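You operate a simulated robot arm through the tools that you are given. There is no shell and no other tool.

The job below is to be done with a simulated two-armed robot. You get a single attempt, and the scene is never put back.

TASK
Set the bench sensor to light where the rod clamps the blue block.
Fine: clamp the block, slide the sensor till its lamp shows, then let the block go and put it back.

The check looks at the end state, three seconds after you hand in, the way a careful person would. Anything else that was tipped, shoved, dropped, spilled or broken makes it a failure.

THE ROBOT
Two 7-joint arms with two-finger parallel grippers on one trunk that stands fixed in place. Base frame: the origin is at the foot of the trunk, x ahead of it, y to its left, z up. Units: m, rad, N and s.
The left shoulder is at [0.05, 0.177, 1.204], the right one opposite. With the tool pointing down near the work surface each hand reaches from about 0.22 to 0.7 m from the base axis, measured 20 degrees to its own side. Payload 3.43 kg a hand.
The tool frame of a hand sits at the grasp point between the pads (the TCP): z along the fingers, y along the line on which they close. The tips reach 0.034 m beyond it. Largest opening 0.128 m; finger width 0.024, thickness 0.012; the body of the gripper, 0.048 by 0.13 m, starts 0.096 m behind the TCP.
Orientation is that of the tool frame in the base frame, as a unit quaternion [x, y, z, w]. With the fingers straight down and closing along the base's y, the tool's x points along the base's -x, its y along +y and its z along -z.

THE INTERFACE
- The arms move only by the tool step_arm. It takes "left_series", "right_series" or both (then of equal length, played together; a hand with none holds still); each is a list of rows, each a list of 6 numbers: the shift along the tool's x, y, z in m, then the turn, a rotation vector about the tool's x, y, z in degrees. In form: [[x, y, z, ax, ay, az], ...]. A call has 1 to 20 rows; each row shifts and turns the commanded pose from where the row before left it, along the tool's axes as they then stand. "left_claw" and "right_claw" are, for a hand that has rows, the closure, from 0 (fully open) to 1 (shut), set as the call begins (left out, the last holds). A row lasts 0.2 s, in which the tool goes at most 0.05 m and 0.15 rad; a call with a longer step from one row to the next is refused whole, and so is a gripper value outside its range. Where a pose cannot be reached the arm comes as near as it can. A force on the tool above 40 N (or 10 N above the force at the start of the call, whichever is more), or a blocked arm, ends the call early, and 0.2 s more pass. The fingers move at their own pace (about 0.108 m/s each) and stop on an object; they squeeze with about 23 N. The grip force told is the motor's: it shows also when the fingers shut on nothing. Time passes only in rows, and 0.2 s behind the last, so rows that do not move let the fingers close. The reply holds the time, the measured pose of the TCP, the force on the tool along the base axes, the opening and the grip force, in the units named above and with some noise, with the torque about the TCP (base axes, N m) and any sound that the robot's microphone picked up.
- Cameras (640 x 400 px; columns grow to the right, rows downward): "scene" is now at [0.1469, 0.0429, 1.3661]; the picture's right is [0.50, -0.86, 0.00], its down [-0.49, -0.28, -0.83] and it looks along [0.71, 0.41, -0.56] (base axes); focal length 214 px, centre (320, 200). "left" rides on the left gripper at [0.076, 0.011, -0.16] in its tool frame; the picture's right is [-0.15, 0.99, 0.00], its down [-0.88, -0.13, -0.46] and it looks along [-0.45, -0.07, 0.89] (tool axes); focal length 234 px, centre (320, 200). "right" rides on the right gripper at [0.076, -0.011, -0.16] in its tool frame; the picture's right is [0.15, 0.99, 0.00], its down [-0.88, 0.13, -0.46] and it looks along [-0.45, 0.07, 0.89] (tool axes); focal length 234 px, centre (320, 200). There is no depth. A picture from a camera that has moved, and an enlarged one, comes with that camera's place and axes in the base frame and with its lens.
- capture(camera): a new picture of that camera. It takes no simulated time.
- slide_trunk(by): slides the trunk up (or, below 0, down) by that many m; the arms and the scene camera ride with it, the base frame stays. It gives what a move gives, with no picture.
- pan_tilt(pan, tilt): turns the head with the scene camera to pan (to the left, within 1.396 rad either way) and tilt (down, from -0.506 to 1.204), counted from straight ahead of the robot. It gives what a move gives.
- enlarge(camera, box): a new picture of the part [left, top, right, bottom] of that camera's present view, enlarged. It takes no simulated time.
- sign_off(): hands the job in; it is judged then, once.

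Nothing tells you positions but the pictures and the camera data. Unless the task says otherwise, let go and move clear before handing in.

The tools are called after "Request:" as name(argument=value, ...) on one line, values as JSON. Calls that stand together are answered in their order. step_arm: Moves the arms, as the interface text tells. Its arguments: {"type":"object","properties":{"left_series":{"type":"array","items":{"type":"array","items":{"type":"number"}}},"left_claw":{"type":"number"},"right_series":{"type":"array","items":{"type":"array","items":{"type":"number"}}},"right_claw":{"type":"number"}},"required":[]} The other tools are called the same way: slide_trunk (by) moves the trunk up or down; pan_tilt (pan, tilt) turns the head that bears the scene camera; capture (camera) takes a picture; enlarge (camera, box) takes an enlarged picture of a part of a camera's view; sign_off () hands the job in.

At the start:

```text
time: 0.0
left_eef_pos: [0.2948, 0.1686, 0.6869]
left_tool_rot: [0.079, 0.922, -0.072, 0.372]
left_wrist_force: [0.7, 0.5, 0.3]
left_wrist_torque: [-0.02, 0.02, 0.0]
left_gripper_width: 0.1278
left_grasp_force: 0.1
right_eef_pos: [0.3023, 0.0378, 1.2818]
right_tool_rot: [-0.002, 1.0, 0.001, 0.0]
right_wrist_force: [12.4, -33.7, 20.9]
right_wrist_torque: [5.73, 4.29, 3.41]
right_gripper_width: 0.1277
right_grasp_force: 0.1
trunk travel left (down, up): [-0.375, 0.026]
head pan, tilt (commanded): [0.445, 0.55]
```

scene: 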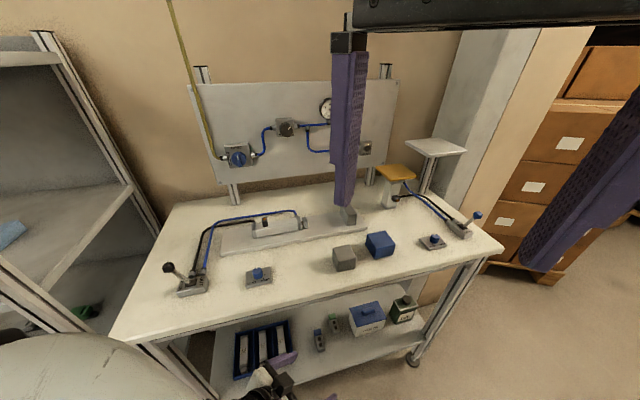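
right: 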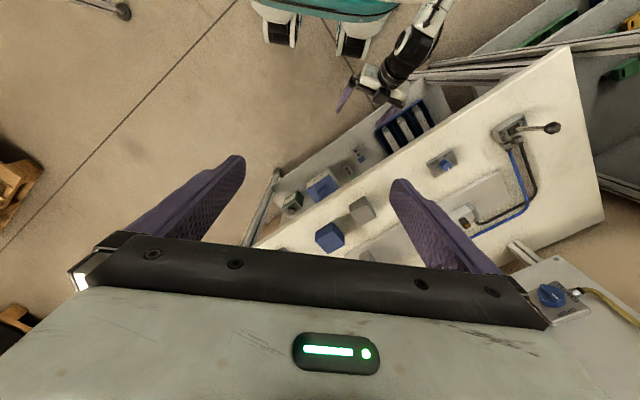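
left: 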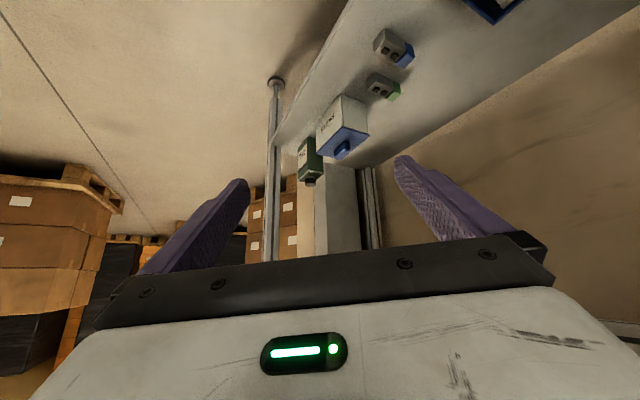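

I see a bench with a pneumatic setup: a cylinder in a fixture in the middle, hand-lever valves on the left and right, a gray and a blue block at the front, and a regulator panel behind. The right hand blocks part of the view, so I'll take enlarged views before moving anything.

Request:
enlarge(camera="scene", box=[140, 180, 340, 305])

Request:
enlarge(camera="scene", box=[320, 150, 520, 275])

Request:
enlarge(camera="scene", box=[180, 60, 420, 210])

Request:
enlarge(camera="right", box=[240, 40, 600, 265])

```text
3.20 times, centred on (240, 242) of scene
camera zoom: at [0.1469, 0.0429, 1.3661], right [0.5, -0.86, 0.0], down [-0.49, -0.28, -0.83], along [0.71, 0.41, -0.56], focal length 686 px, centre (576, 64)
```

zoom: 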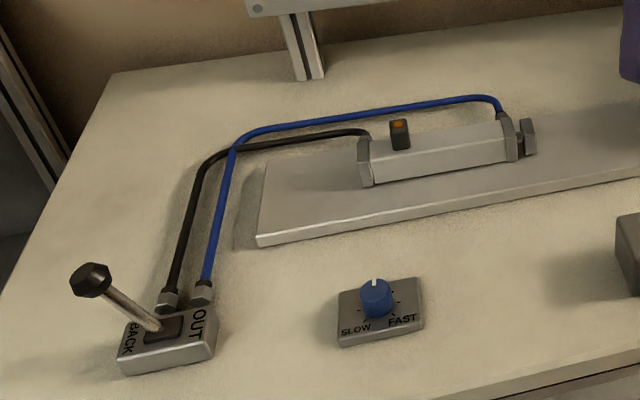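

```text
3.20 times, centred on (420, 212) of scene
camera zoom: at [0.1469, 0.0429, 1.3661], right [0.5, -0.86, 0.0], down [-0.49, -0.28, -0.83], along [0.71, 0.41, -0.56], focal length 686 px, centre (0, 160)
```

zoom: 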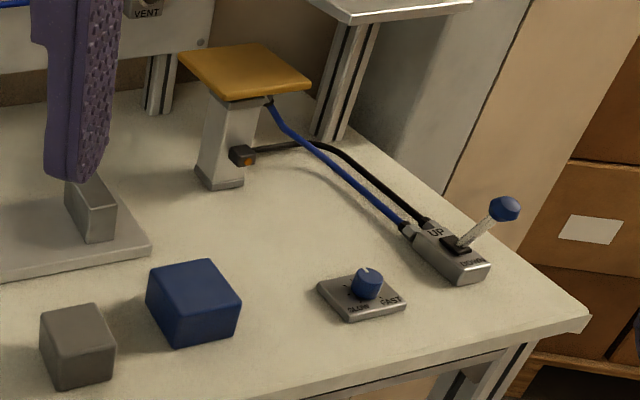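

```text
2.67 times, centred on (300, 135) of scene
camera zoom: at [0.1469, 0.0429, 1.3661], right [0.5, -0.86, 0.0], down [-0.49, -0.28, -0.83], along [0.71, 0.41, -0.56], focal length 572 px, centre (373, 373)
```

zoom: 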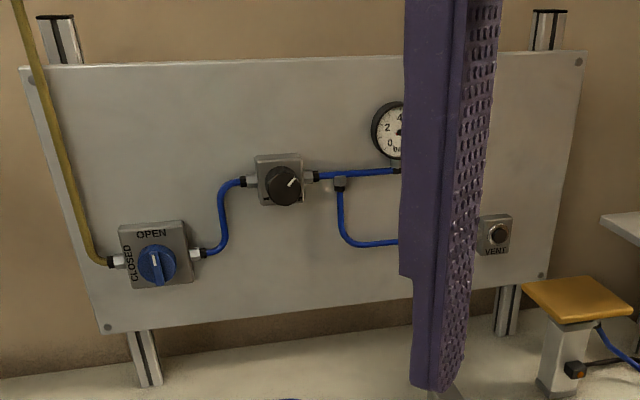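

```text
1.78 times, centred on (420, 152) of right
camera zoom: at [0.2288, 0.0255, 1.4417], right [-0.15, 0.99, 0.0], down [0.88, 0.13, 0.46], along [0.45, 0.07, -0.89], focal length 416 px, centre (142, 284)
```

zoom: 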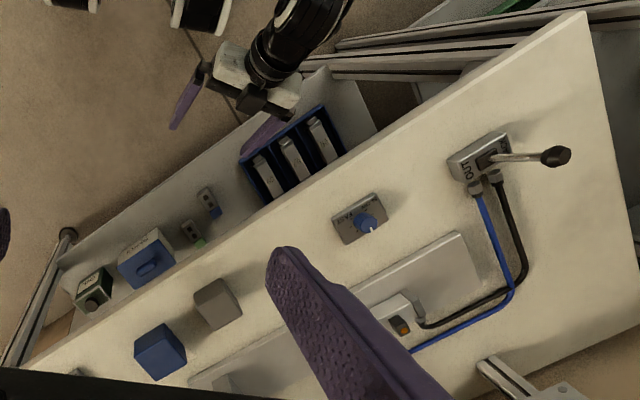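

The bench holds a horizontal clamp cylinder with a sensor on top, a BACK/OUT lever, and a panel with a supply valve, gauge and vent. The tabletop looks to be at about z 0.88 and turned roughly 45° to me, and the left hand sits below it in front. I'll let one idle row pass to read the forces, since the right hand's starting reading was odd.

Request:
step_arm(right_series=[[0, 0, 0, 0, 0, 0]], left_series=[[0, 0, 0, 0, 0, 0]])

Request:
enlarge(camera="scene", box=[200, 90, 300, 180])

Request:
enlarge(camera="scene", box=[200, 290, 440, 400])

```text
time: 0.4
left_eef_pos: [0.2946, 0.1703, 0.6867]
left_tool_rot: [0.079, 0.922, -0.072, 0.371]
left_wrist_force: [0.5, 0.1, -0.2]
left_wrist_torque: [0.02, 0.01, 0.02]
left_gripper_width: 0.1281
left_grasp_force: 0.1
right_eef_pos: [0.3031, 0.0376, 1.2829]
right_tool_rot: [-0.005, 1.0, 0.003, 0.0]
right_wrist_force: [5.9, -29.9, 11.9]
right_wrist_torque: [5.16, 2.07, 3.0]
right_gripper_width: 0.1281
right_grasp_force: 0.0
trunk travel left (down, up): [-0.375, 0.026]
head pan, tilt (commanded): [0.445, 0.55]
```

```text
4.44 times, centred on (250, 135) of scene
camera zoom: at [0.148, 0.0422, 1.3675], right [0.49, -0.87, 0.0], down [-0.48, -0.27, -0.83], along [0.73, 0.41, -0.55], focal length 953 px, centre (631, 489)
```

zoom: 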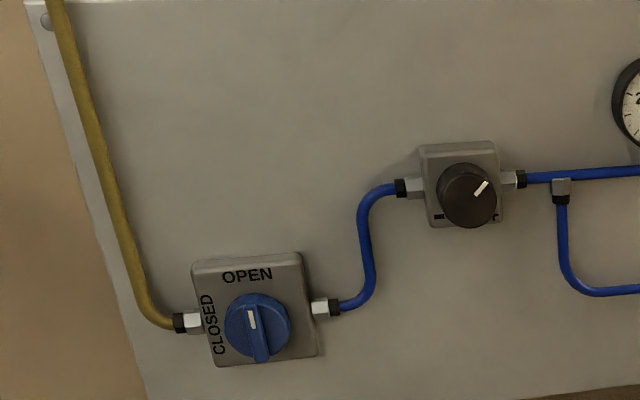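

```text
2.67 times, centred on (320, 345) of scene
camera zoom: at [0.148, 0.0422, 1.3675], right [0.49, -0.87, 0.0], down [-0.48, -0.27, -0.83], along [0.73, 0.41, -0.55], focal length 572 px, centre (320, -187)
```

zoom: 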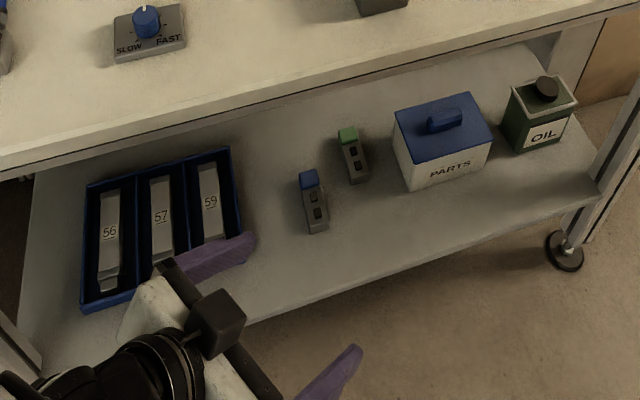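

The supply valve's mark points at OPEN. The right hand appears to be pressing on the head, because the actual head angle differs from the commanded one. I'll back the right hand off to the right, away from the head.

Request:
step_arm(right_series=[[0, -0.02, 0, 0, 0, 0], [0, -0.03, 0, 0, 0, 0], [0, -0.03, 0, 0, 0, 0], [0, -0.03, 0, 0, 0, 0]])

Request:
capture(camera="scene")

```text
time: 1.4
left_eef_pos: [0.2955, 0.1683, 0.6866]
left_tool_rot: [0.078, 0.922, -0.071, 0.372]
left_wrist_force: [0.0, 0.2, 0.6]
left_wrist_torque: [-0.01, 0.0, 0.01]
left_gripper_width: 0.128
left_grasp_force: 0.0
right_eef_pos: [0.3014, -0.0717, 1.2811]
right_tool_rot: [-0.002, 1.0, 0.002, 0.0]
right_wrist_force: [0.2, -0.2, -0.2]
right_wrist_torque: [-0.02, -0.01, 0.01]
right_gripper_width: 0.128
right_grasp_force: 0.0
trunk travel left (down, up): [-0.375, 0.026]
head pan, tilt (commanded): [0.445, 0.55]
```

```text
taken
camera scene: at [0.1515, 0.0366, 1.3707], right [0.43, -0.9, 0.0], down [-0.47, -0.22, -0.85], along [0.77, 0.37, -0.52], focal length 214 px, centre (320, 200)
```

scene: 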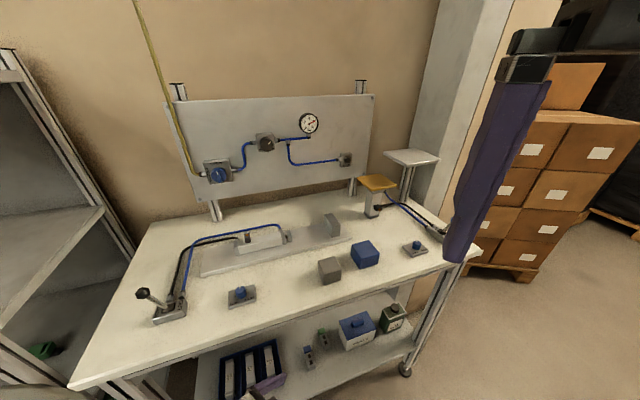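

The head is free now and the forces are zero. I'll move the right hand further right, clear of the view, then take close-ups of the gauge, sensor, levers and blocks.

Request:
step_arm(right_series=[[0, -0.04, 0, 0, 0, 0], [0, -0.04, 0, 0, 0, 0], [0, -0.04, 0, 0, 0, 0], [0, -0.04, 0, 0, 0, 0], [0, -0.03, 0, 0, 0, 0]])

Request:
capture(camera="scene")

Request:
enlarge(camera="scene", box=[240, 90, 380, 178])

Request:
enlarge(camera="scene", box=[190, 200, 350, 300])

Request:
enlarge(camera="scene", box=[300, 160, 460, 290])

Request:
enlarge(camera="scene", box=[120, 260, 280, 360])

```text
time: 2.6
left_eef_pos: [0.2944, 0.1684, 0.6874]
left_tool_rot: [0.078, 0.922, -0.072, 0.372]
left_wrist_force: [-0.3, -0.4, -0.9]
left_wrist_torque: [-0.01, 0.01, -0.01]
left_gripper_width: 0.1282
left_grasp_force: 0.0
right_eef_pos: [0.3038, -0.2605, 1.2838]
right_tool_rot: [-0.002, 1.0, 0.0, 0.0]
right_wrist_force: [-0.1, -0.5, 0.2]
right_wrist_torque: [0.02, 0.01, 0.03]
right_gripper_width: 0.1281
right_grasp_force: 0.1
trunk travel left (down, up): [-0.375, 0.026]
head pan, tilt (commanded): [0.445, 0.55]
```

```text
taken
camera scene: at [0.1513, 0.0369, 1.3707], right [0.43, -0.9, 0.0], down [-0.47, -0.22, -0.85], along [0.77, 0.37, -0.52], focal length 214 px, centre (320, 200)
```

scene: 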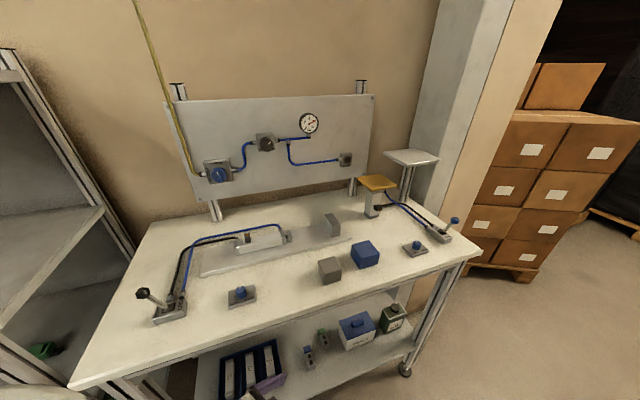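

```text
4.55 times, centred on (310, 134) of scene
camera zoom: at [0.1513, 0.0369, 1.3707], right [0.43, -0.9, 0.0], down [-0.47, -0.22, -0.85], along [0.77, 0.37, -0.52], focal length 975 px, centre (366, 500)
```

zoom: 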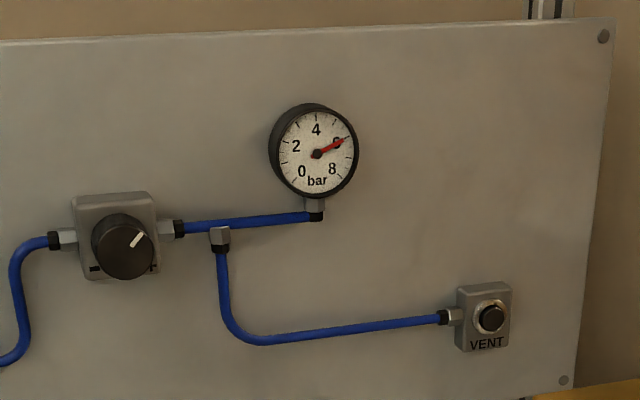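

```text
4.00 times, centred on (270, 250) of scene
camera zoom: at [0.1513, 0.0369, 1.3707], right [0.43, -0.9, 0.0], down [-0.47, -0.22, -0.85], along [0.77, 0.37, -0.52], focal length 858 px, centre (520, 0)
```

zoom: 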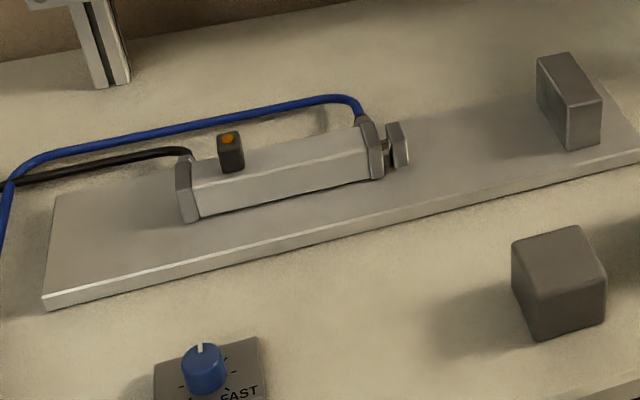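

```text
3.08 times, centred on (380, 225) of scene
camera zoom: at [0.1513, 0.0369, 1.3707], right [0.43, -0.9, 0.0], down [-0.47, -0.22, -0.85], along [0.77, 0.37, -0.52], focal length 660 px, centre (135, 123)
```

zoom: 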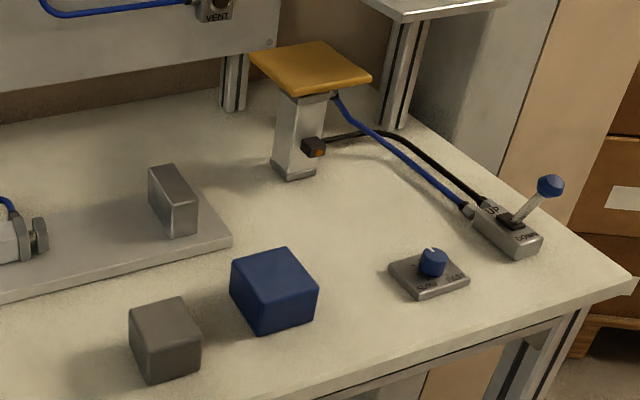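

```text
4.00 times, centred on (200, 310) of scene
camera zoom: at [0.1513, 0.0369, 1.3707], right [0.43, -0.9, 0.0], down [-0.47, -0.22, -0.85], along [0.77, 0.37, -0.52], focal length 858 px, centre (800, -240)
```

zoom: 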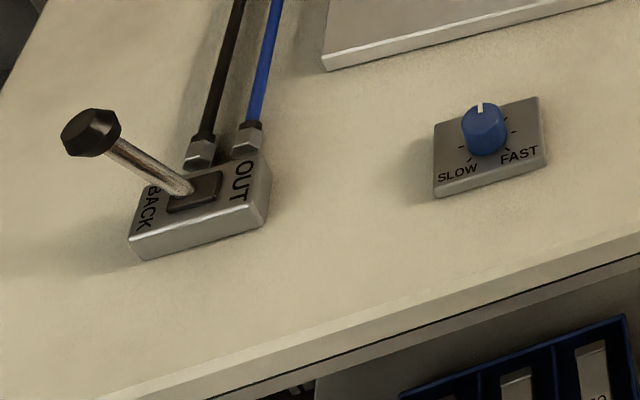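

Gauge reads about 6 bar, supply open, and the lever is tilted to BACK, so the air is ready to use. Next I'll tilt the head down to see how the left arm sits relative to the bench edge before lifting it out.

Request:
pan_tilt(pan=0.7, tilt=1.15)

Request:
capture(camera="scene")

Request:
capture(camera="right")

Request:
capture(camera="left")

```text
time: 3.6
left_eef_pos: [0.2938, 0.1685, 0.6874]
left_tool_rot: [0.079, 0.922, -0.072, 0.372]
left_wrist_force: [-0.2, 0.1, 0.3]
left_wrist_torque: [-0.02, -0.03, 0.0]
left_gripper_width: 0.1281
left_grasp_force: 0.0
right_eef_pos: [0.304, -0.2584, 1.2836]
right_tool_rot: [-0.002, 1.0, 0.001, -0.001]
right_wrist_force: [0.1, 0.6, -0.9]
right_wrist_torque: [-0.02, -0.01, 0.0]
right_gripper_width: 0.1278
right_grasp_force: 0.2
trunk travel left (down, up): [-0.375, 0.026]
head pan, tilt (commanded): [0.7, 1.15]
```

```text
taken
camera scene: at [0.1161, 0.0369, 1.3244], right [0.64, -0.77, 0.0], down [-0.7, -0.59, -0.41], along [0.31, 0.26, -0.91], focal length 214 px, centre (320, 200)
```

scene: 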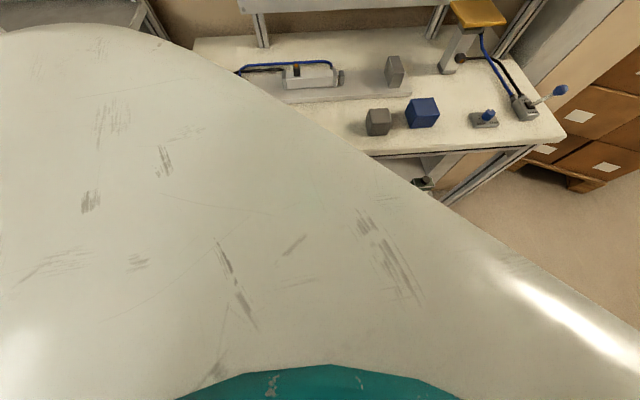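

```text
taken
camera right: at [0.2298, -0.2727, 1.443], right [-0.15, 0.99, 0.0], down [0.88, 0.13, 0.46], along [0.45, 0.07, -0.89], focal length 234 px, centre (320, 200)
```

right: 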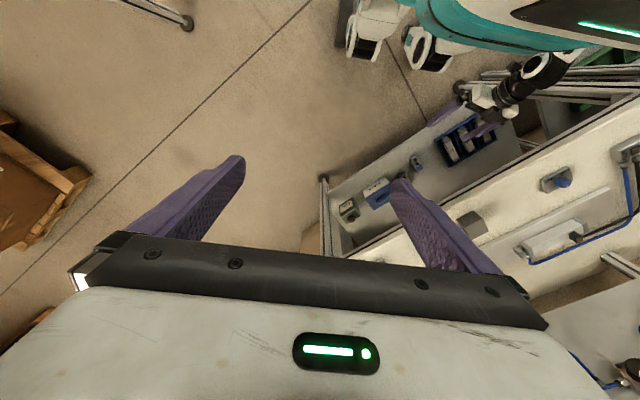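

```text
taken
camera left: at [0.1361, 0.217, 0.7475], right [0.3, 0.95, 0.03], down [0.29, -0.12, 0.95], along [0.91, -0.28, -0.32], focal length 234 px, centre (320, 200)
```

left: 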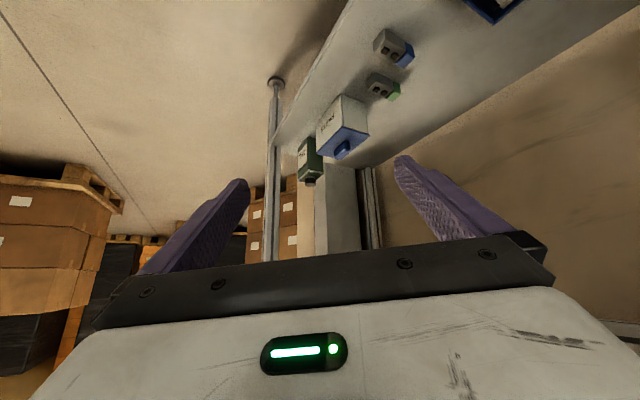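

The chest blocks the downward head view, but the right wrist camera shows the left arm beside the bench edge. I'll enlarge that part.

Request:
enlarge(camera="right", box=[340, 0, 640, 190])

Request:
enlarge(camera="left", box=[240, 0, 640, 250])

```text
2.11 times, centred on (490, 95) of right
camera zoom: at [0.2298, -0.2727, 1.443], right [-0.15, 0.99, 0.0], down [0.88, 0.13, 0.46], along [0.45, 0.07, -0.89], focal length 493 px, centre (-38, 421)
```

zoom: 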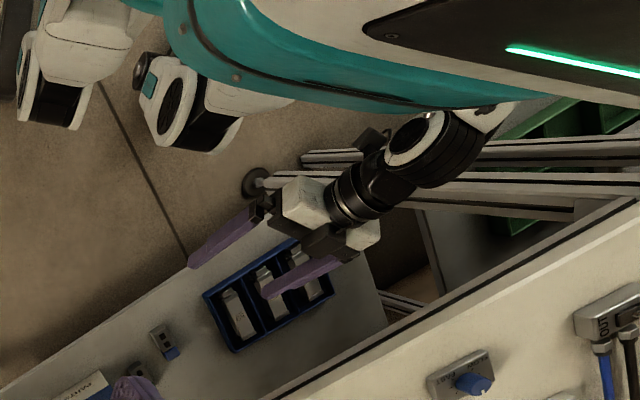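

```text
1.60 times, centred on (440, 125) of left
camera zoom: at [0.1361, 0.217, 0.7475], right [0.3, 0.95, 0.03], down [0.29, -0.12, 0.95], along [0.91, -0.28, -0.32], focal length 375 px, centre (128, 320)
```

zoom: 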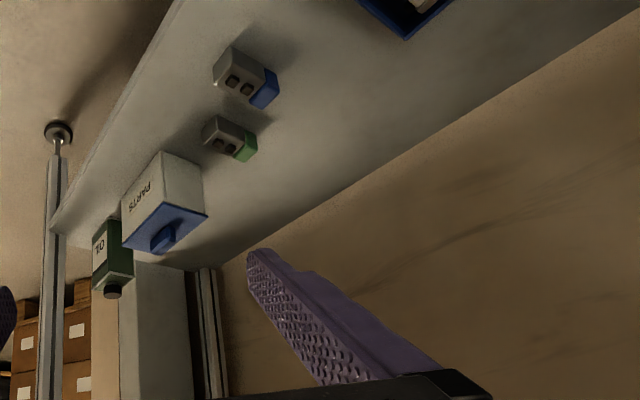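

The left hand hangs just in front of the bench edge, with about 3 cm between the finger and the edge. I'll back it off a little toward the robot and then raise it straight up.

Request:
step_arm(left_series=[[0.0124, -0.0235, -0.0097, 0, 0, 0], [0.0124, -0.0235, -0.0097, 0, 0, 0], [-0.0279, -0.003, -0.0285, 0, 0, 0], [-0.0279, -0.003, -0.0285, 0, 0, 0], [-0.0279, -0.003, -0.0285, 0, 0, 0]])

Request:
enlarge(camera="right", box=[340, 0, 640, 190])

Request:
capture(camera="left")

```text
time: 4.7
left_eef_pos: [0.2589, 0.1927, 0.7703]
left_tool_rot: [0.068, 0.93, -0.002, 0.362]
left_wrist_force: [-0.3, 0.2, 0.4]
left_wrist_torque: [0.01, 0.04, 0.0]
left_gripper_width: 0.1279
left_grasp_force: 0.1
right_eef_pos: [0.3039, -0.2587, 1.2844]
right_tool_rot: [-0.002, 1.0, 0.001, 0.0]
right_wrist_force: [-0.5, -0.3, -0.3]
right_wrist_torque: [0.02, 0.0, 0.03]
right_gripper_width: 0.1279
right_grasp_force: 0.0
trunk travel left (down, up): [-0.375, 0.026]
head pan, tilt (commanded): [0.7, 1.15]
stopped in row 5 (left hand): the arm was blocked; the commanded pose is now the measured one
```

```text
2.11 times, centred on (490, 95) of right
camera zoom: at [0.2297, -0.2728, 1.4431], right [-0.15, 0.99, 0.0], down [0.88, 0.13, 0.46], along [0.45, 0.07, -0.89], focal length 493 px, centre (-38, 421)
```

zoom: 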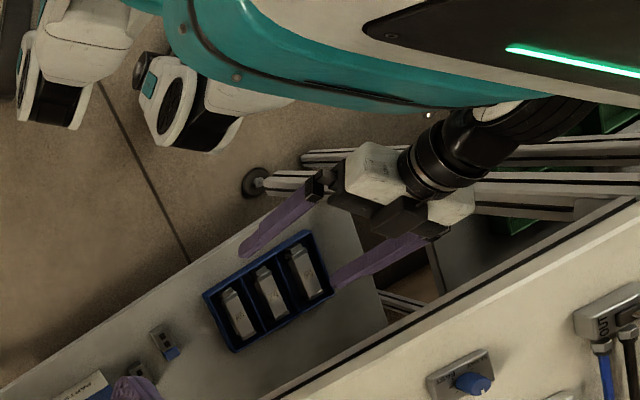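

```text
taken
camera left: at [0.0977, 0.2229, 0.8378], right [0.23, 0.96, 0.14], down [0.32, -0.21, 0.92], along [0.92, -0.17, -0.36], focal length 234 px, centre (320, 200)
```

left: 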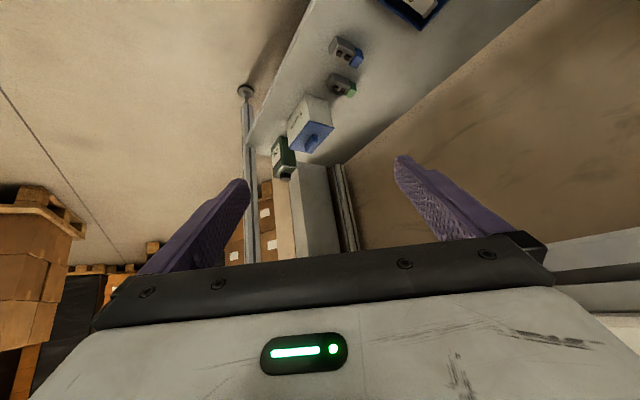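

The left arm was blocked with no force at the wrist, so either it's folded too tightly or its elbow touched something. I'll pitch the hand toward straight down in place, which brings the wrist forward and up and should unfold the arm.

Request:
step_arm(left_series=[[0, 0, 0, 0, 7, 0], [0, 0, 0, 0, 7, 0], [0, 0, 0, 0, 7, 0]])

Request:
enlarge(camera="right", box=[340, 0, 640, 190])

```text
time: 5.5
left_eef_pos: [0.2594, 0.1939, 0.7697]
left_tool_rot: [0.068, 0.98, 0.01, 0.186]
left_wrist_force: [0.0, 0.2, -0.5]
left_wrist_torque: [-0.01, -0.01, 0.04]
left_gripper_width: 0.1281
left_grasp_force: 0.1
right_eef_pos: [0.3056, -0.2599, 1.2826]
right_tool_rot: [-0.002, 1.0, 0.001, -0.001]
right_wrist_force: [0.3, -0.4, -0.8]
right_wrist_torque: [0.02, 0.03, 0.0]
right_gripper_width: 0.128
right_grasp_force: 0.0
trunk travel left (down, up): [-0.375, 0.026]
head pan, tilt (commanded): [0.7, 1.15]
```

```text
2.11 times, centred on (490, 95) of right
camera zoom: at [0.2302, -0.2729, 1.443], right [-0.15, 0.99, 0.0], down [0.88, 0.13, 0.46], along [0.45, 0.07, -0.89], focal length 493 px, centre (-38, 421)
```

zoom: 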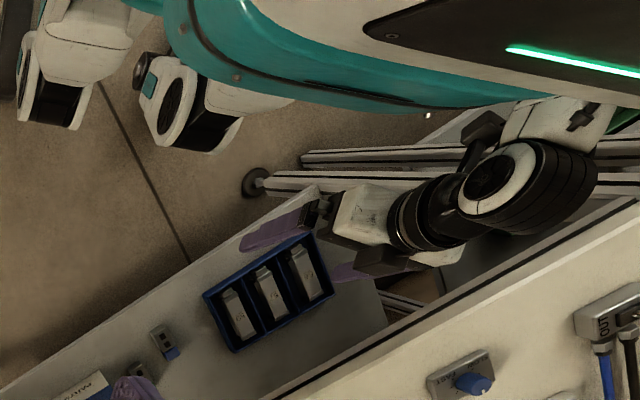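

That worked, and the hand is steeper now. Next I'll raise it straight up in small steps.

Request:
step_arm(left_series=[[-0.0145, 0.0018, -0.0372, 0, 0, 0], [-0.0145, 0.0018, -0.0372, 0, 0, 0], [-0.0145, 0.0018, -0.0372, 0, 0, 0], [-0.0145, 0.0018, -0.0372, 0, 0, 0]])

Request:
enlarge(camera="right", box=[340, 0, 640, 190])

```text
time: 6.6
left_eef_pos: [0.303, 0.1991, 0.8534]
left_tool_rot: [0.096, 0.982, 0.063, 0.152]
left_wrist_force: [-13.3, -16.7, 1.0]
left_wrist_torque: [0.47, -0.34, 0.63]
left_gripper_width: 0.1177
left_grasp_force: 0.1
left hand out of reach, approached as far as the arm can: row 1, 2, 3, 4
right_eef_pos: [0.303, -0.262, 1.283]
right_tool_rot: [-0.002, 1.0, 0.003, 0.0]
right_wrist_force: [0.0, 0.2, -0.9]
right_wrist_torque: [0.03, 0.03, 0.01]
right_gripper_width: 0.1281
right_grasp_force: 0.0
trunk travel left (down, up): [-0.375, 0.026]
head pan, tilt (commanded): [0.7, 1.15]
stopped in row 4 (left hand): the force on the tool passed its limit at 45 N (the readings are from after the stop); the commanded pose is now the measured one
```

```text
2.11 times, centred on (490, 95) of right
camera zoom: at [0.2288, -0.2753, 1.4429], right [-0.15, 0.99, 0.01], down [0.88, 0.13, 0.46], along [0.45, 0.07, -0.89], focal length 493 px, centre (-38, 421)
```

zoom: 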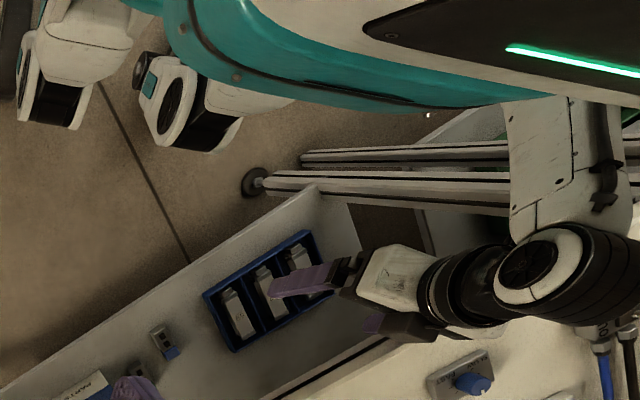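

The arm couldn't fold enough to rise there. It drifted forward until the left finger touched the bench edge, and the move stopped. I'll close the fingers to pull them off the edge, then pitch to vertical and yaw so the finger line runs parallel to the edge.

Request:
step_arm(left_claw=1, left_series=[[0, 0, 0, 0, 0, 0], [0, 0, 0, 0, 0, 0], [0, 0, 0, 0, 0, 0]])

Request:
capture(camera="left")

Request:
capture(camera="right")

```text
time: 7.4
left_eef_pos: [0.3046, 0.2033, 0.8547]
left_tool_rot: [0.095, 0.981, 0.065, 0.154]
left_wrist_force: [0.3, 0.0, 0.7]
left_wrist_torque: [0.02, 0.01, -0.02]
left_gripper_width: 0.0
left_grasp_force: 22.6
right_eef_pos: [0.3034, -0.2594, 1.2833]
right_tool_rot: [-0.003, 1.0, 0.002, 0.001]
right_wrist_force: [-0.4, -0.9, -0.3]
right_wrist_torque: [0.02, 0.0, 0.01]
right_gripper_width: 0.1282
right_grasp_force: 0.0
trunk travel left (down, up): [-0.375, 0.026]
head pan, tilt (commanded): [0.7, 1.15]
```

```text
taken
camera left: at [0.1858, 0.2125, 0.9854], right [0.3, 0.93, 0.2], down [0.66, -0.35, 0.66], along [0.69, -0.07, -0.72], focal length 234 px, centre (320, 200)
```

left: 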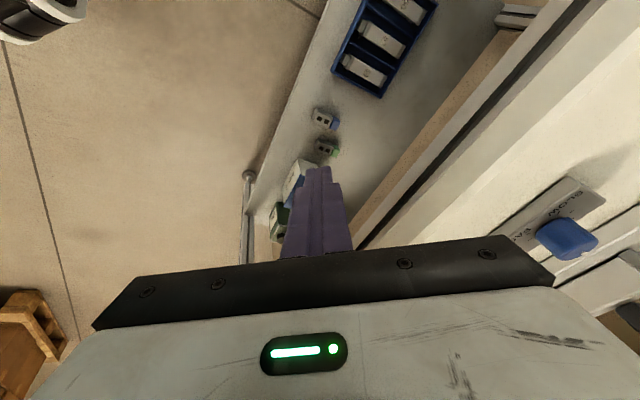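

```text
taken
camera right: at [0.2298, -0.2731, 1.443], right [-0.15, 0.99, 0.0], down [0.88, 0.13, 0.46], along [0.45, 0.07, -0.89], focal length 234 px, centre (320, 200)
```

right: 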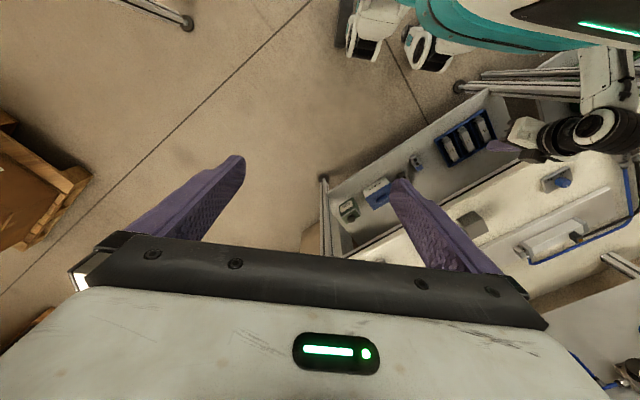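

The contact is gone, and the closed fingers are about 5 cm in front of the edge with the gripper body already above tabletop height. I'll straighten the hand to vertical, then rise.

Request:
step_arm(left_series=[[0, 0, 0, 0, 8, 0], [0, 0, 0, 0, 8, 0], [0, 0, 0, 8, 0, 0]])

```text
time: 7.8
left_eef_pos: [0.294, 0.2847, 0.8456]
left_tool_rot: [0.149, 0.966, 0.203, 0.059]
left_wrist_force: [-5.2, -10.3, 1.0]
left_wrist_torque: [0.25, -0.15, -0.08]
left_gripper_width: 0.0
left_grasp_force: 22.9
left hand out of reach, approached as far as the arm can: row 2
right_eef_pos: [0.3031, -0.2595, 1.2825]
right_tool_rot: [-0.002, 1.0, 0.002, 0.0]
right_wrist_force: [-0.1, 0.5, -0.2]
right_wrist_torque: [-0.06, 0.01, -0.01]
right_gripper_width: 0.1278
right_grasp_force: 0.0
trunk travel left (down, up): [-0.375, 0.026]
head pan, tilt (commanded): [0.7, 1.15]
stopped in row 2 (left hand): the force on the tool passed its limit at 84 N (the readings are from after the stop); the commanded pose is now the measured one
```

The arm jumped sideways at its reach limit and the closed fingers bumped the bench edge, so the move was cut short. I'll look at everything before doing more.

Request:
capture(camera="right")

Request:
enlarge(camera="right", box=[440, 20, 640, 145])

Request:
capture(camera="left")

Request:
capture(camera="scene")

```text
taken
camera right: at [0.2297, -0.2723, 1.4432], right [-0.15, 0.99, 0.0], down [0.88, 0.13, 0.46], along [0.45, 0.07, -0.89], focal length 234 px, centre (320, 200)
```

right: 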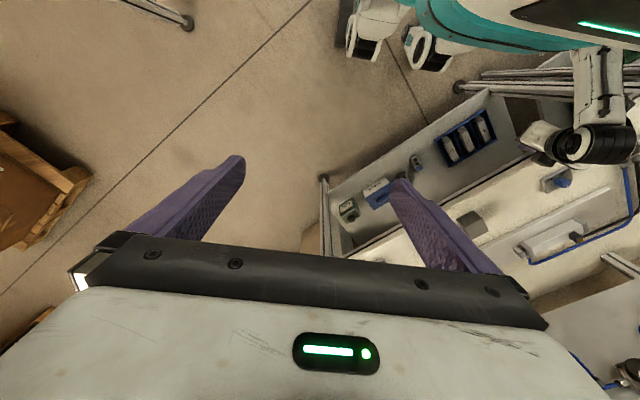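

```text
3.20 times, centred on (540, 82) of right
camera zoom: at [0.2297, -0.2723, 1.4432], right [-0.15, 0.99, 0.0], down [0.88, 0.13, 0.46], along [0.45, 0.07, -0.89], focal length 749 px, centre (-384, 576)
```

zoom: 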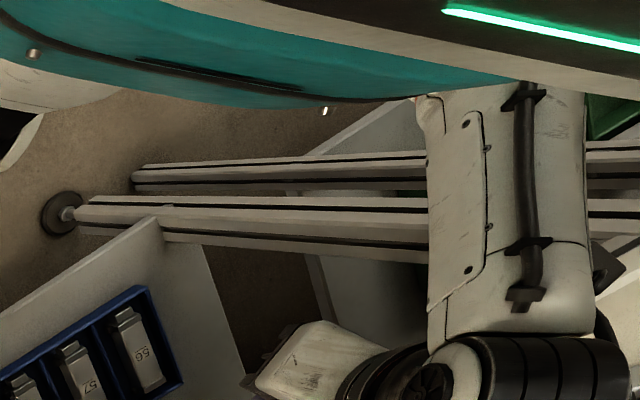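

```text
taken
camera left: at [0.1975, 0.2591, 0.9918], right [0.4, 0.82, 0.41], down [0.72, -0.56, 0.41], along [0.56, 0.13, -0.81], focal length 234 px, centre (320, 200)
```

left: 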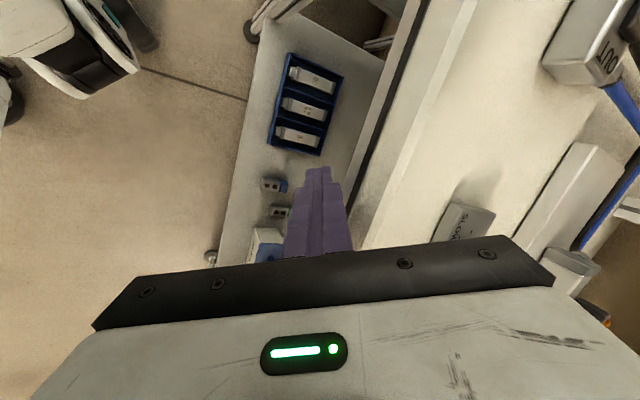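

```text
taken
camera scene: at [0.1158, 0.0371, 1.3244], right [0.64, -0.76, 0.0], down [-0.7, -0.59, -0.41], along [0.31, 0.26, -0.91], focal length 214 px, centre (320, 200)
```

scene: 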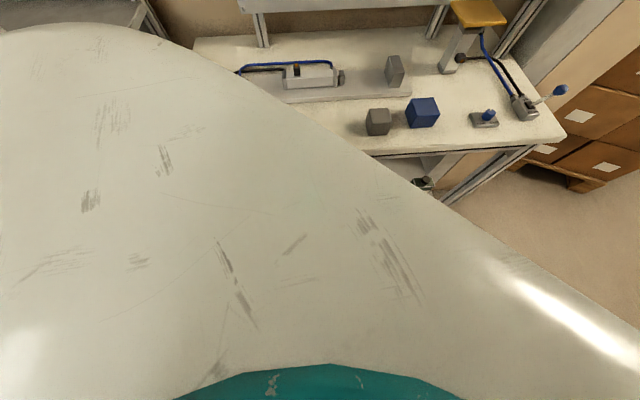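

The bench and its parts look unmoved. The wrist is too close to the shoulder to rise here, so I'll slide the hand along the bench front to my right, where the arm can extend, and back off the edge slightly on the way.

Request:
step_arm(left_series=[[-0.0299, -0.0253, -0.0096, 0, 0, 0], [-0.0299, -0.0253, -0.0096, 0, 0, 0], [-0.0299, -0.0253, -0.0096, 0, 0, 0]])

Request:
capture(camera="left")

```text
time: 8.2
left_eef_pos: [0.2939, 0.2893, 0.8434]
left_tool_rot: [0.156, 0.957, 0.241, 0.034]
left_wrist_force: [-13.6, -14.8, -5.2]
left_wrist_torque: [0.44, -0.31, -0.23]
left_gripper_width: 0.0
left_grasp_force: 23.2
right_eef_pos: [0.3034, -0.26, 1.2836]
right_tool_rot: [-0.003, 1.0, 0.003, -0.001]
right_wrist_force: [-0.2, 1.1, -0.4]
right_wrist_torque: [0.02, 0.02, 0.0]
right_gripper_width: 0.1282
right_grasp_force: 0.0
trunk travel left (down, up): [-0.375, 0.026]
head pan, tilt (commanded): [0.7, 1.15]
stopped in row 2 (left hand): the force on the tool passed its limit at 70 N (the readings are from after the stop); the commanded pose is now the measured one
```

```text
taken
camera left: at [0.2033, 0.2498, 0.9907], right [0.42, 0.78, 0.46], down [0.74, -0.59, 0.33], along [0.53, 0.2, -0.82], focal length 234 px, centre (320, 200)
```

left: 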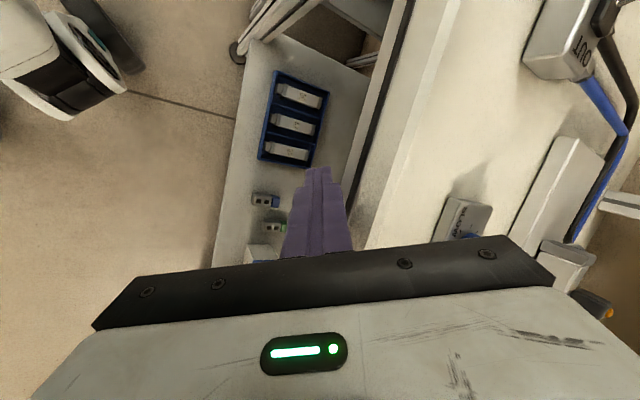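

The fingertips are pressed against the bench's front frame and held there by friction. I'll back off away from the bench and slightly downward, which gives the arm more room, and check after one row.

Request:
step_arm(left_series=[[0.0087, -0.0251, 0.0093, 0, 0, 0]])

```text
time: 8.7
left_eef_pos: [0.29, 0.295, 0.831]
left_tool_rot: [0.145, 0.953, 0.262, 0.041]
left_wrist_force: [0.6, -0.8, 0.4]
left_wrist_torque: [0.04, 0.03, 0.0]
left_gripper_width: 0.0001
left_grasp_force: 23.3
right_eef_pos: [0.3038, -0.2585, 1.2838]
right_tool_rot: [-0.002, 1.0, 0.002, 0.0]
right_wrist_force: [0.3, -0.2, -0.3]
right_wrist_torque: [-0.04, 0.02, 0.01]
right_gripper_width: 0.1278
right_grasp_force: 0.1
trunk travel left (down, up): [-0.375, 0.026]
head pan, tilt (commanded): [0.7, 1.15]
```

No contact now. I need to see the whole left arm to tell what limits it, so I'll turn the head to the left.

Request:
pan_tilt(pan=0.9, tilt=0.8)

Request:
capture(camera="scene")

Request:
capture(camera="left")

Request:
enlarge(camera="right", box=[440, 20, 640, 170])

```text
time: 9.5
left_eef_pos: [0.2872, 0.2926, 0.8294]
left_tool_rot: [0.147, 0.953, 0.26, 0.039]
left_wrist_force: [0.0, 0.0, -0.5]
left_wrist_torque: [0.02, -0.01, 0.03]
left_gripper_width: 0.0
left_grasp_force: 23.2
right_eef_pos: [0.3048, -0.2604, 1.2829]
right_tool_rot: [-0.003, 1.0, 0.001, 0.0]
right_wrist_force: [0.2, 0.1, 0.3]
right_wrist_torque: [0.02, 0.0, 0.01]
right_gripper_width: 0.1278
right_grasp_force: 0.2
trunk travel left (down, up): [-0.375, 0.026]
head pan, tilt (commanded): [0.901, 0.799]
```

```text
taken
camera scene: at [0.1206, 0.0617, 1.3492], right [0.78, -0.62, 0.0], down [-0.45, -0.56, -0.7], along [0.43, 0.55, -0.72], focal length 214 px, centre (320, 200)
```

scene: 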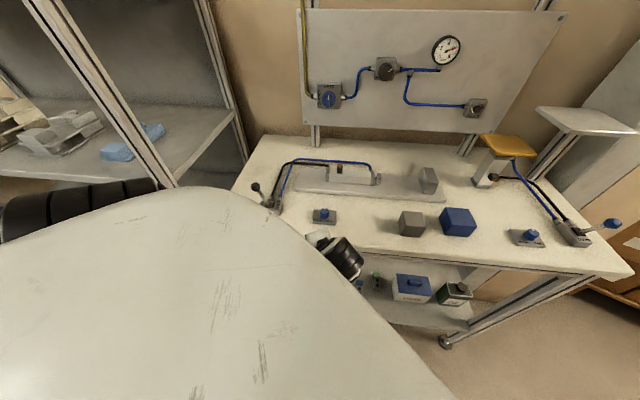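

```text
taken
camera left: at [0.1942, 0.2468, 0.9731], right [0.4, 0.77, 0.5], down [0.74, -0.59, 0.32], along [0.55, 0.24, -0.8], focal length 234 px, centre (320, 200)
```

left: 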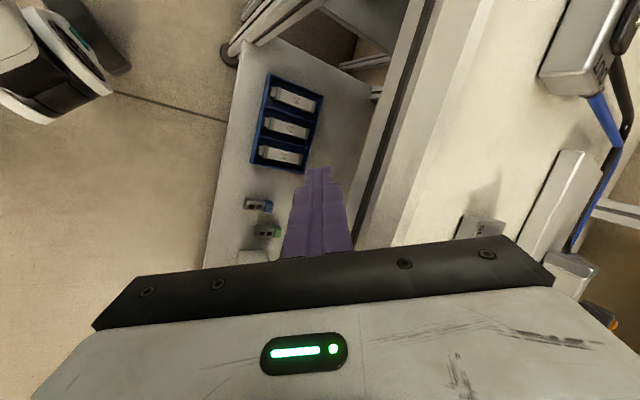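

```text
2.67 times, centred on (540, 95) of right
camera zoom: at [0.2299, -0.2726, 1.443], right [-0.15, 0.99, 0.0], down [0.88, 0.13, 0.46], along [0.45, 0.07, -0.89], focal length 624 px, centre (-267, 480)
```

zoom: 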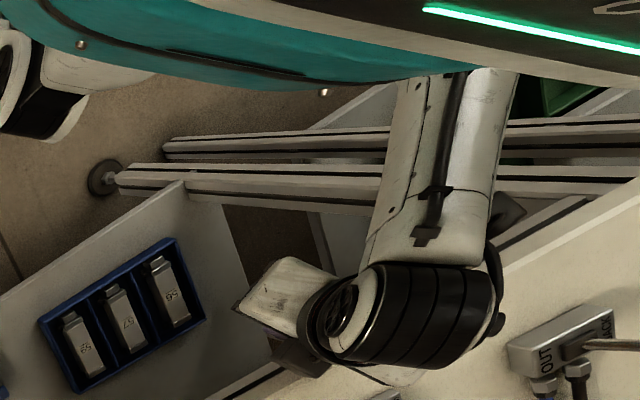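

The forearm comes forward from a low elbow, so pointing straight down here is what strains the wrist. I'll slide the hand to the right along the bench front, away from the edge and slightly lower, so the arm opens up. Two rows at a time.

Request:
step_arm(left_series=[[-0.0185, -0.0321, 0.0042, 0, 0, 0], [-0.0185, -0.0321, 0.0042, 0, 0, 0]])

```text
time: 10.1
left_eef_pos: [0.3043, 0.2894, 0.8286]
left_tool_rot: [0.133, 0.942, 0.297, 0.075]
left_wrist_force: [-8.2, -11.7, -19.6]
left_wrist_torque: [-0.14, 0.25, -0.08]
left_gripper_width: 0.0
left_grasp_force: 23.1
right_eef_pos: [0.3048, -0.2591, 1.2824]
right_tool_rot: [-0.001, 1.0, 0.002, -0.001]
right_wrist_force: [-0.2, 1.5, -0.5]
right_wrist_torque: [-0.01, 0.01, -0.02]
right_gripper_width: 0.1282
right_grasp_force: 0.1
trunk travel left (down, up): [-0.375, 0.026]
head pan, tilt (commanded): [0.901, 0.799]
stopped in row 2 (left hand): the force on the tool passed its limit at 58 N (the readings are from after the stop); the commanded pose is now the measured one
```

The fingers lean under the bench's front frame. I'll pull straight away from the bench while rotating the tips back toward me, one row at a time.

Request:
step_arm(left_series=[[0.0143, -0.0209, -0.016, 6, 0, 0]])

Request:
capture(camera="left")

```text
time: 10.5
left_eef_pos: [0.2881, 0.2883, 0.8352]
left_tool_rot: [0.13, 0.95, 0.275, 0.072]
left_wrist_force: [0.8, 0.4, 0.2]
left_wrist_torque: [0.0, -0.02, 0.0]
left_gripper_width: 0.0002
left_grasp_force: 23.0
right_eef_pos: [0.3028, -0.2588, 1.2851]
right_tool_rot: [-0.002, 1.0, 0.002, 0.0]
right_wrist_force: [0.1, -0.4, 0.7]
right_wrist_torque: [-0.01, -0.04, -0.03]
right_gripper_width: 0.1283
right_grasp_force: 0.1
trunk travel left (down, up): [-0.375, 0.026]
head pan, tilt (commanded): [0.901, 0.799]
```

```text
taken
camera left: at [0.1854, 0.2384, 0.9711], right [0.34, 0.77, 0.54], down [0.72, -0.59, 0.37], along [0.6, 0.26, -0.75], focal length 234 px, centre (320, 200)
```

left: 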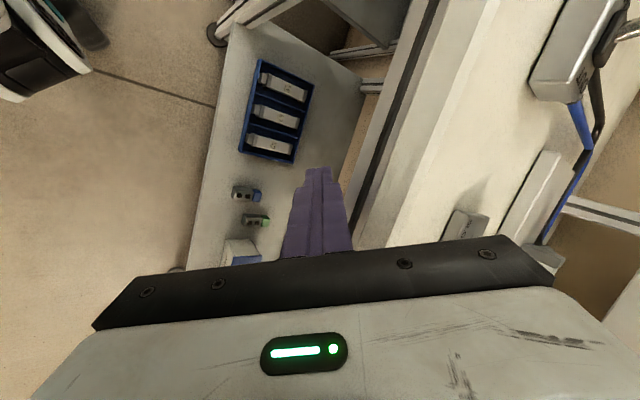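

It's free again. I'll run one idle row to check whether the hand is steady, before testing how it responds in free space.

Request:
step_arm(left_series=[[0, 0, 0, 0, 0, 0], [0, 0, 0, 0, 0, 0]])

```text
time: 11.1
left_eef_pos: [0.2885, 0.287, 0.8356]
left_tool_rot: [0.13, 0.951, 0.272, 0.072]
left_wrist_force: [-0.1, 0.0, 0.4]
left_wrist_torque: [0.02, 0.0, -0.01]
left_gripper_width: 0.0003
left_grasp_force: 22.8
right_eef_pos: [0.3037, -0.2598, 1.2828]
right_tool_rot: [-0.002, 1.0, 0.002, 0.0]
right_wrist_force: [-0.6, -1.0, 0.4]
right_wrist_torque: [0.01, 0.0, -0.01]
right_gripper_width: 0.1281
right_grasp_force: 0.1
trunk travel left (down, up): [-0.375, 0.026]
head pan, tilt (commanded): [0.901, 0.799]
```

The hand holds about 2 cm short of its commanded pose with no force at the wrist, so some other part of the left arm must be resting on something. I'll tilt the right hand so its camera looks at the left arm.

Request:
step_arm(right_series=[[0, 0, 0, -8, 0, 0], [0, 0, 0, -8, 0, 0], [0, 0, 0, -8, 0, 0], [0, 0, 0, -8, 0, 0]])

Request:
capture(camera="right")

```text
time: 12.1
left_eef_pos: [0.287, 0.2859, 0.8351]
left_tool_rot: [0.131, 0.951, 0.272, 0.071]
left_wrist_force: [-0.3, 0.3, -0.2]
left_wrist_torque: [0.0, 0.0, -0.04]
left_gripper_width: 0.0
left_grasp_force: 23.2
right_eef_pos: [0.3042, -0.2598, 1.2828]
right_tool_rot: [-0.002, 0.96, 0.279, -0.001]
right_wrist_force: [0.7, 0.3, -0.3]
right_wrist_torque: [0.01, 0.0, 0.01]
right_gripper_width: 0.1278
right_grasp_force: 0.1
trunk travel left (down, up): [-0.375, 0.026]
head pan, tilt (commanded): [0.901, 0.799]
```

```text
taken
camera right: at [0.23, -0.3563, 1.4123], right [-0.15, 0.83, 0.53], down [0.88, -0.13, 0.45], along [0.45, 0.53, -0.72], focal length 234 px, centre (320, 200)
```

right: 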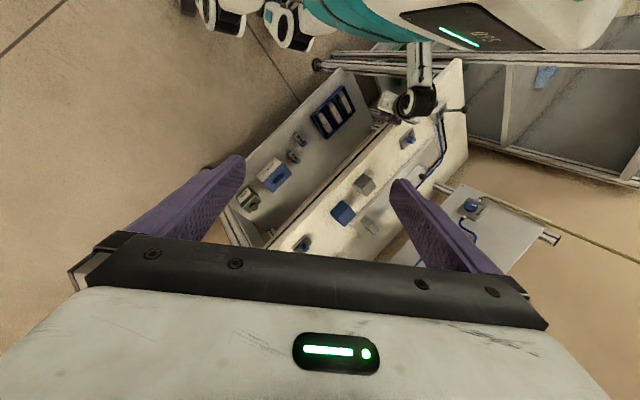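

Request:
enlarge(camera="right", box=[300, 0, 500, 160])

Request:
pan_tilt(pan=1.35, tilt=0.5)

Request:
capture(camera="scene")

```text
2.50 times, centred on (400, 80) of right
camera zoom: at [0.23, -0.3563, 1.4123], right [-0.15, 0.83, 0.53], down [0.88, -0.13, 0.45], along [0.45, 0.53, -0.72], focal length 585 px, centre (120, 500)
```

zoom: 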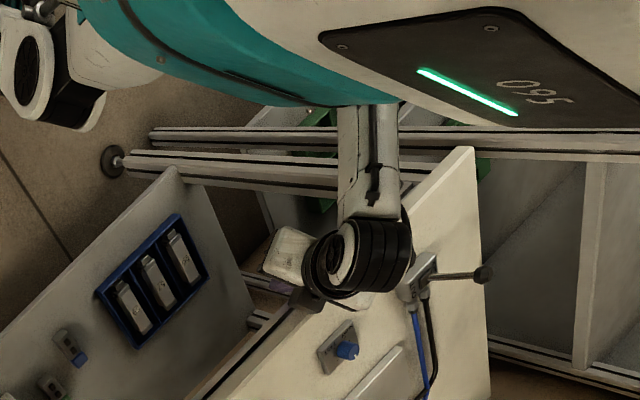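

```text
time: 13.0
left_eef_pos: [0.2867, 0.2866, 0.8346]
left_tool_rot: [0.132, 0.951, 0.272, 0.071]
left_wrist_force: [-0.3, -0.1, 0.0]
left_wrist_torque: [-0.03, 0.0, 0.01]
left_gripper_width: 0.0
left_grasp_force: 22.9
right_eef_pos: [0.3042, -0.26, 1.2826]
right_tool_rot: [-0.002, 0.961, 0.278, -0.001]
right_wrist_force: [0.1, -0.2, 0.4]
right_wrist_torque: [-0.01, -0.01, -0.04]
right_gripper_width: 0.128
right_grasp_force: 0.0
trunk travel left (down, up): [-0.375, 0.026]
head pan, tilt (commanded): [1.349, 0.499]
```

```text
taken
camera scene: at [0.0906, 0.0873, 1.3752], right [0.98, -0.22, 0.0], down [-0.11, -0.47, -0.88], along [0.19, 0.86, -0.48], focal length 214 px, centre (320, 200)
```

scene: 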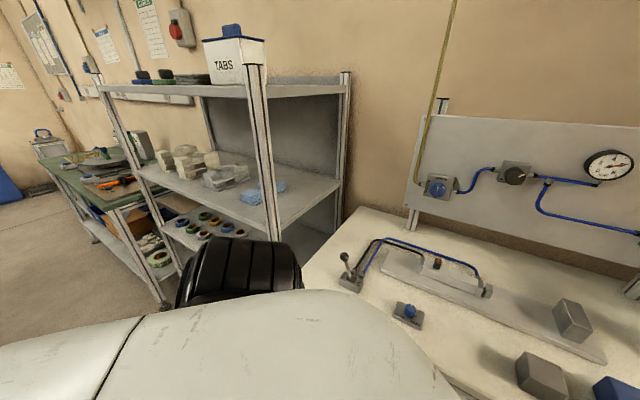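

The upper arm hangs down beside the torso and the forearm comes forward from a low rear elbow, so moving the hand inward presses the forearm on my own body. I'll go back toward the low starting pose, lowering and un-rolling together, which is known to be reachable. From there I'll swing out to the right.

Request:
step_arm(left_series=[[-0.00405, -0.02173, 0.00848, 4.1, -4.7, -2.26], [-0.00243, -0.02119, 0.01028, 4.1, -4.7, -2.26], [-0.00069, -0.02046, 0.01189, 4.1, -4.7, -2.26], [0.00114, -0.01955, 0.0133, 4.1, -4.7, -2.26]])

```text
time: 14.0
left_eef_pos: [0.2907, 0.2058, 0.7611]
left_tool_rot: [0.107, 0.964, 0.078, 0.23]
left_wrist_force: [0.4, 0.5, 0.4]
left_wrist_torque: [0.02, 0.0, 0.0]
left_gripper_width: 0.0
left_grasp_force: 22.6
right_eef_pos: [0.3039, -0.2592, 1.2838]
right_tool_rot: [-0.002, 0.961, 0.276, 0.0]
right_wrist_force: [0.3, -0.8, -0.1]
right_wrist_torque: [0.0, 0.02, 0.0]
right_gripper_width: 0.1278
right_grasp_force: 0.2
trunk travel left (down, up): [-0.375, 0.026]
head pan, tilt (commanded): [1.349, 0.499]
```

Tracking is good again. Now I'll slide the hand to the right along the bench front, away from the shoulder.

Request:
step_arm(left_series=[[-0.0248, -0.0267, 0.0173, 0, 0, 0], [-0.0248, -0.0267, 0.0173, 0, 0, 0], [-0.0248, -0.0267, 0.0173, 0, 0, 0]])

```text
time: 14.6
left_eef_pos: [0.3397, 0.2098, 0.8009]
left_tool_rot: [0.116, 0.939, 0.129, 0.295]
left_wrist_force: [-0.1, -0.6, -0.6]
left_wrist_torque: [0.02, 0.03, 0.02]
left_gripper_width: 0.0
left_grasp_force: 23.4
right_eef_pos: [0.3049, -0.26, 1.2835]
right_tool_rot: [-0.002, 0.961, 0.277, -0.001]
right_wrist_force: [-0.3, 0.0, -0.6]
right_wrist_torque: [0.04, -0.05, 0.0]
right_gripper_width: 0.1277
right_grasp_force: 0.0
trunk travel left (down, up): [-0.375, 0.026]
head pan, tilt (commanded): [1.349, 0.499]
stopped in row 2 (left hand): the arm was blocked; the commanded pose is now the measured one
```

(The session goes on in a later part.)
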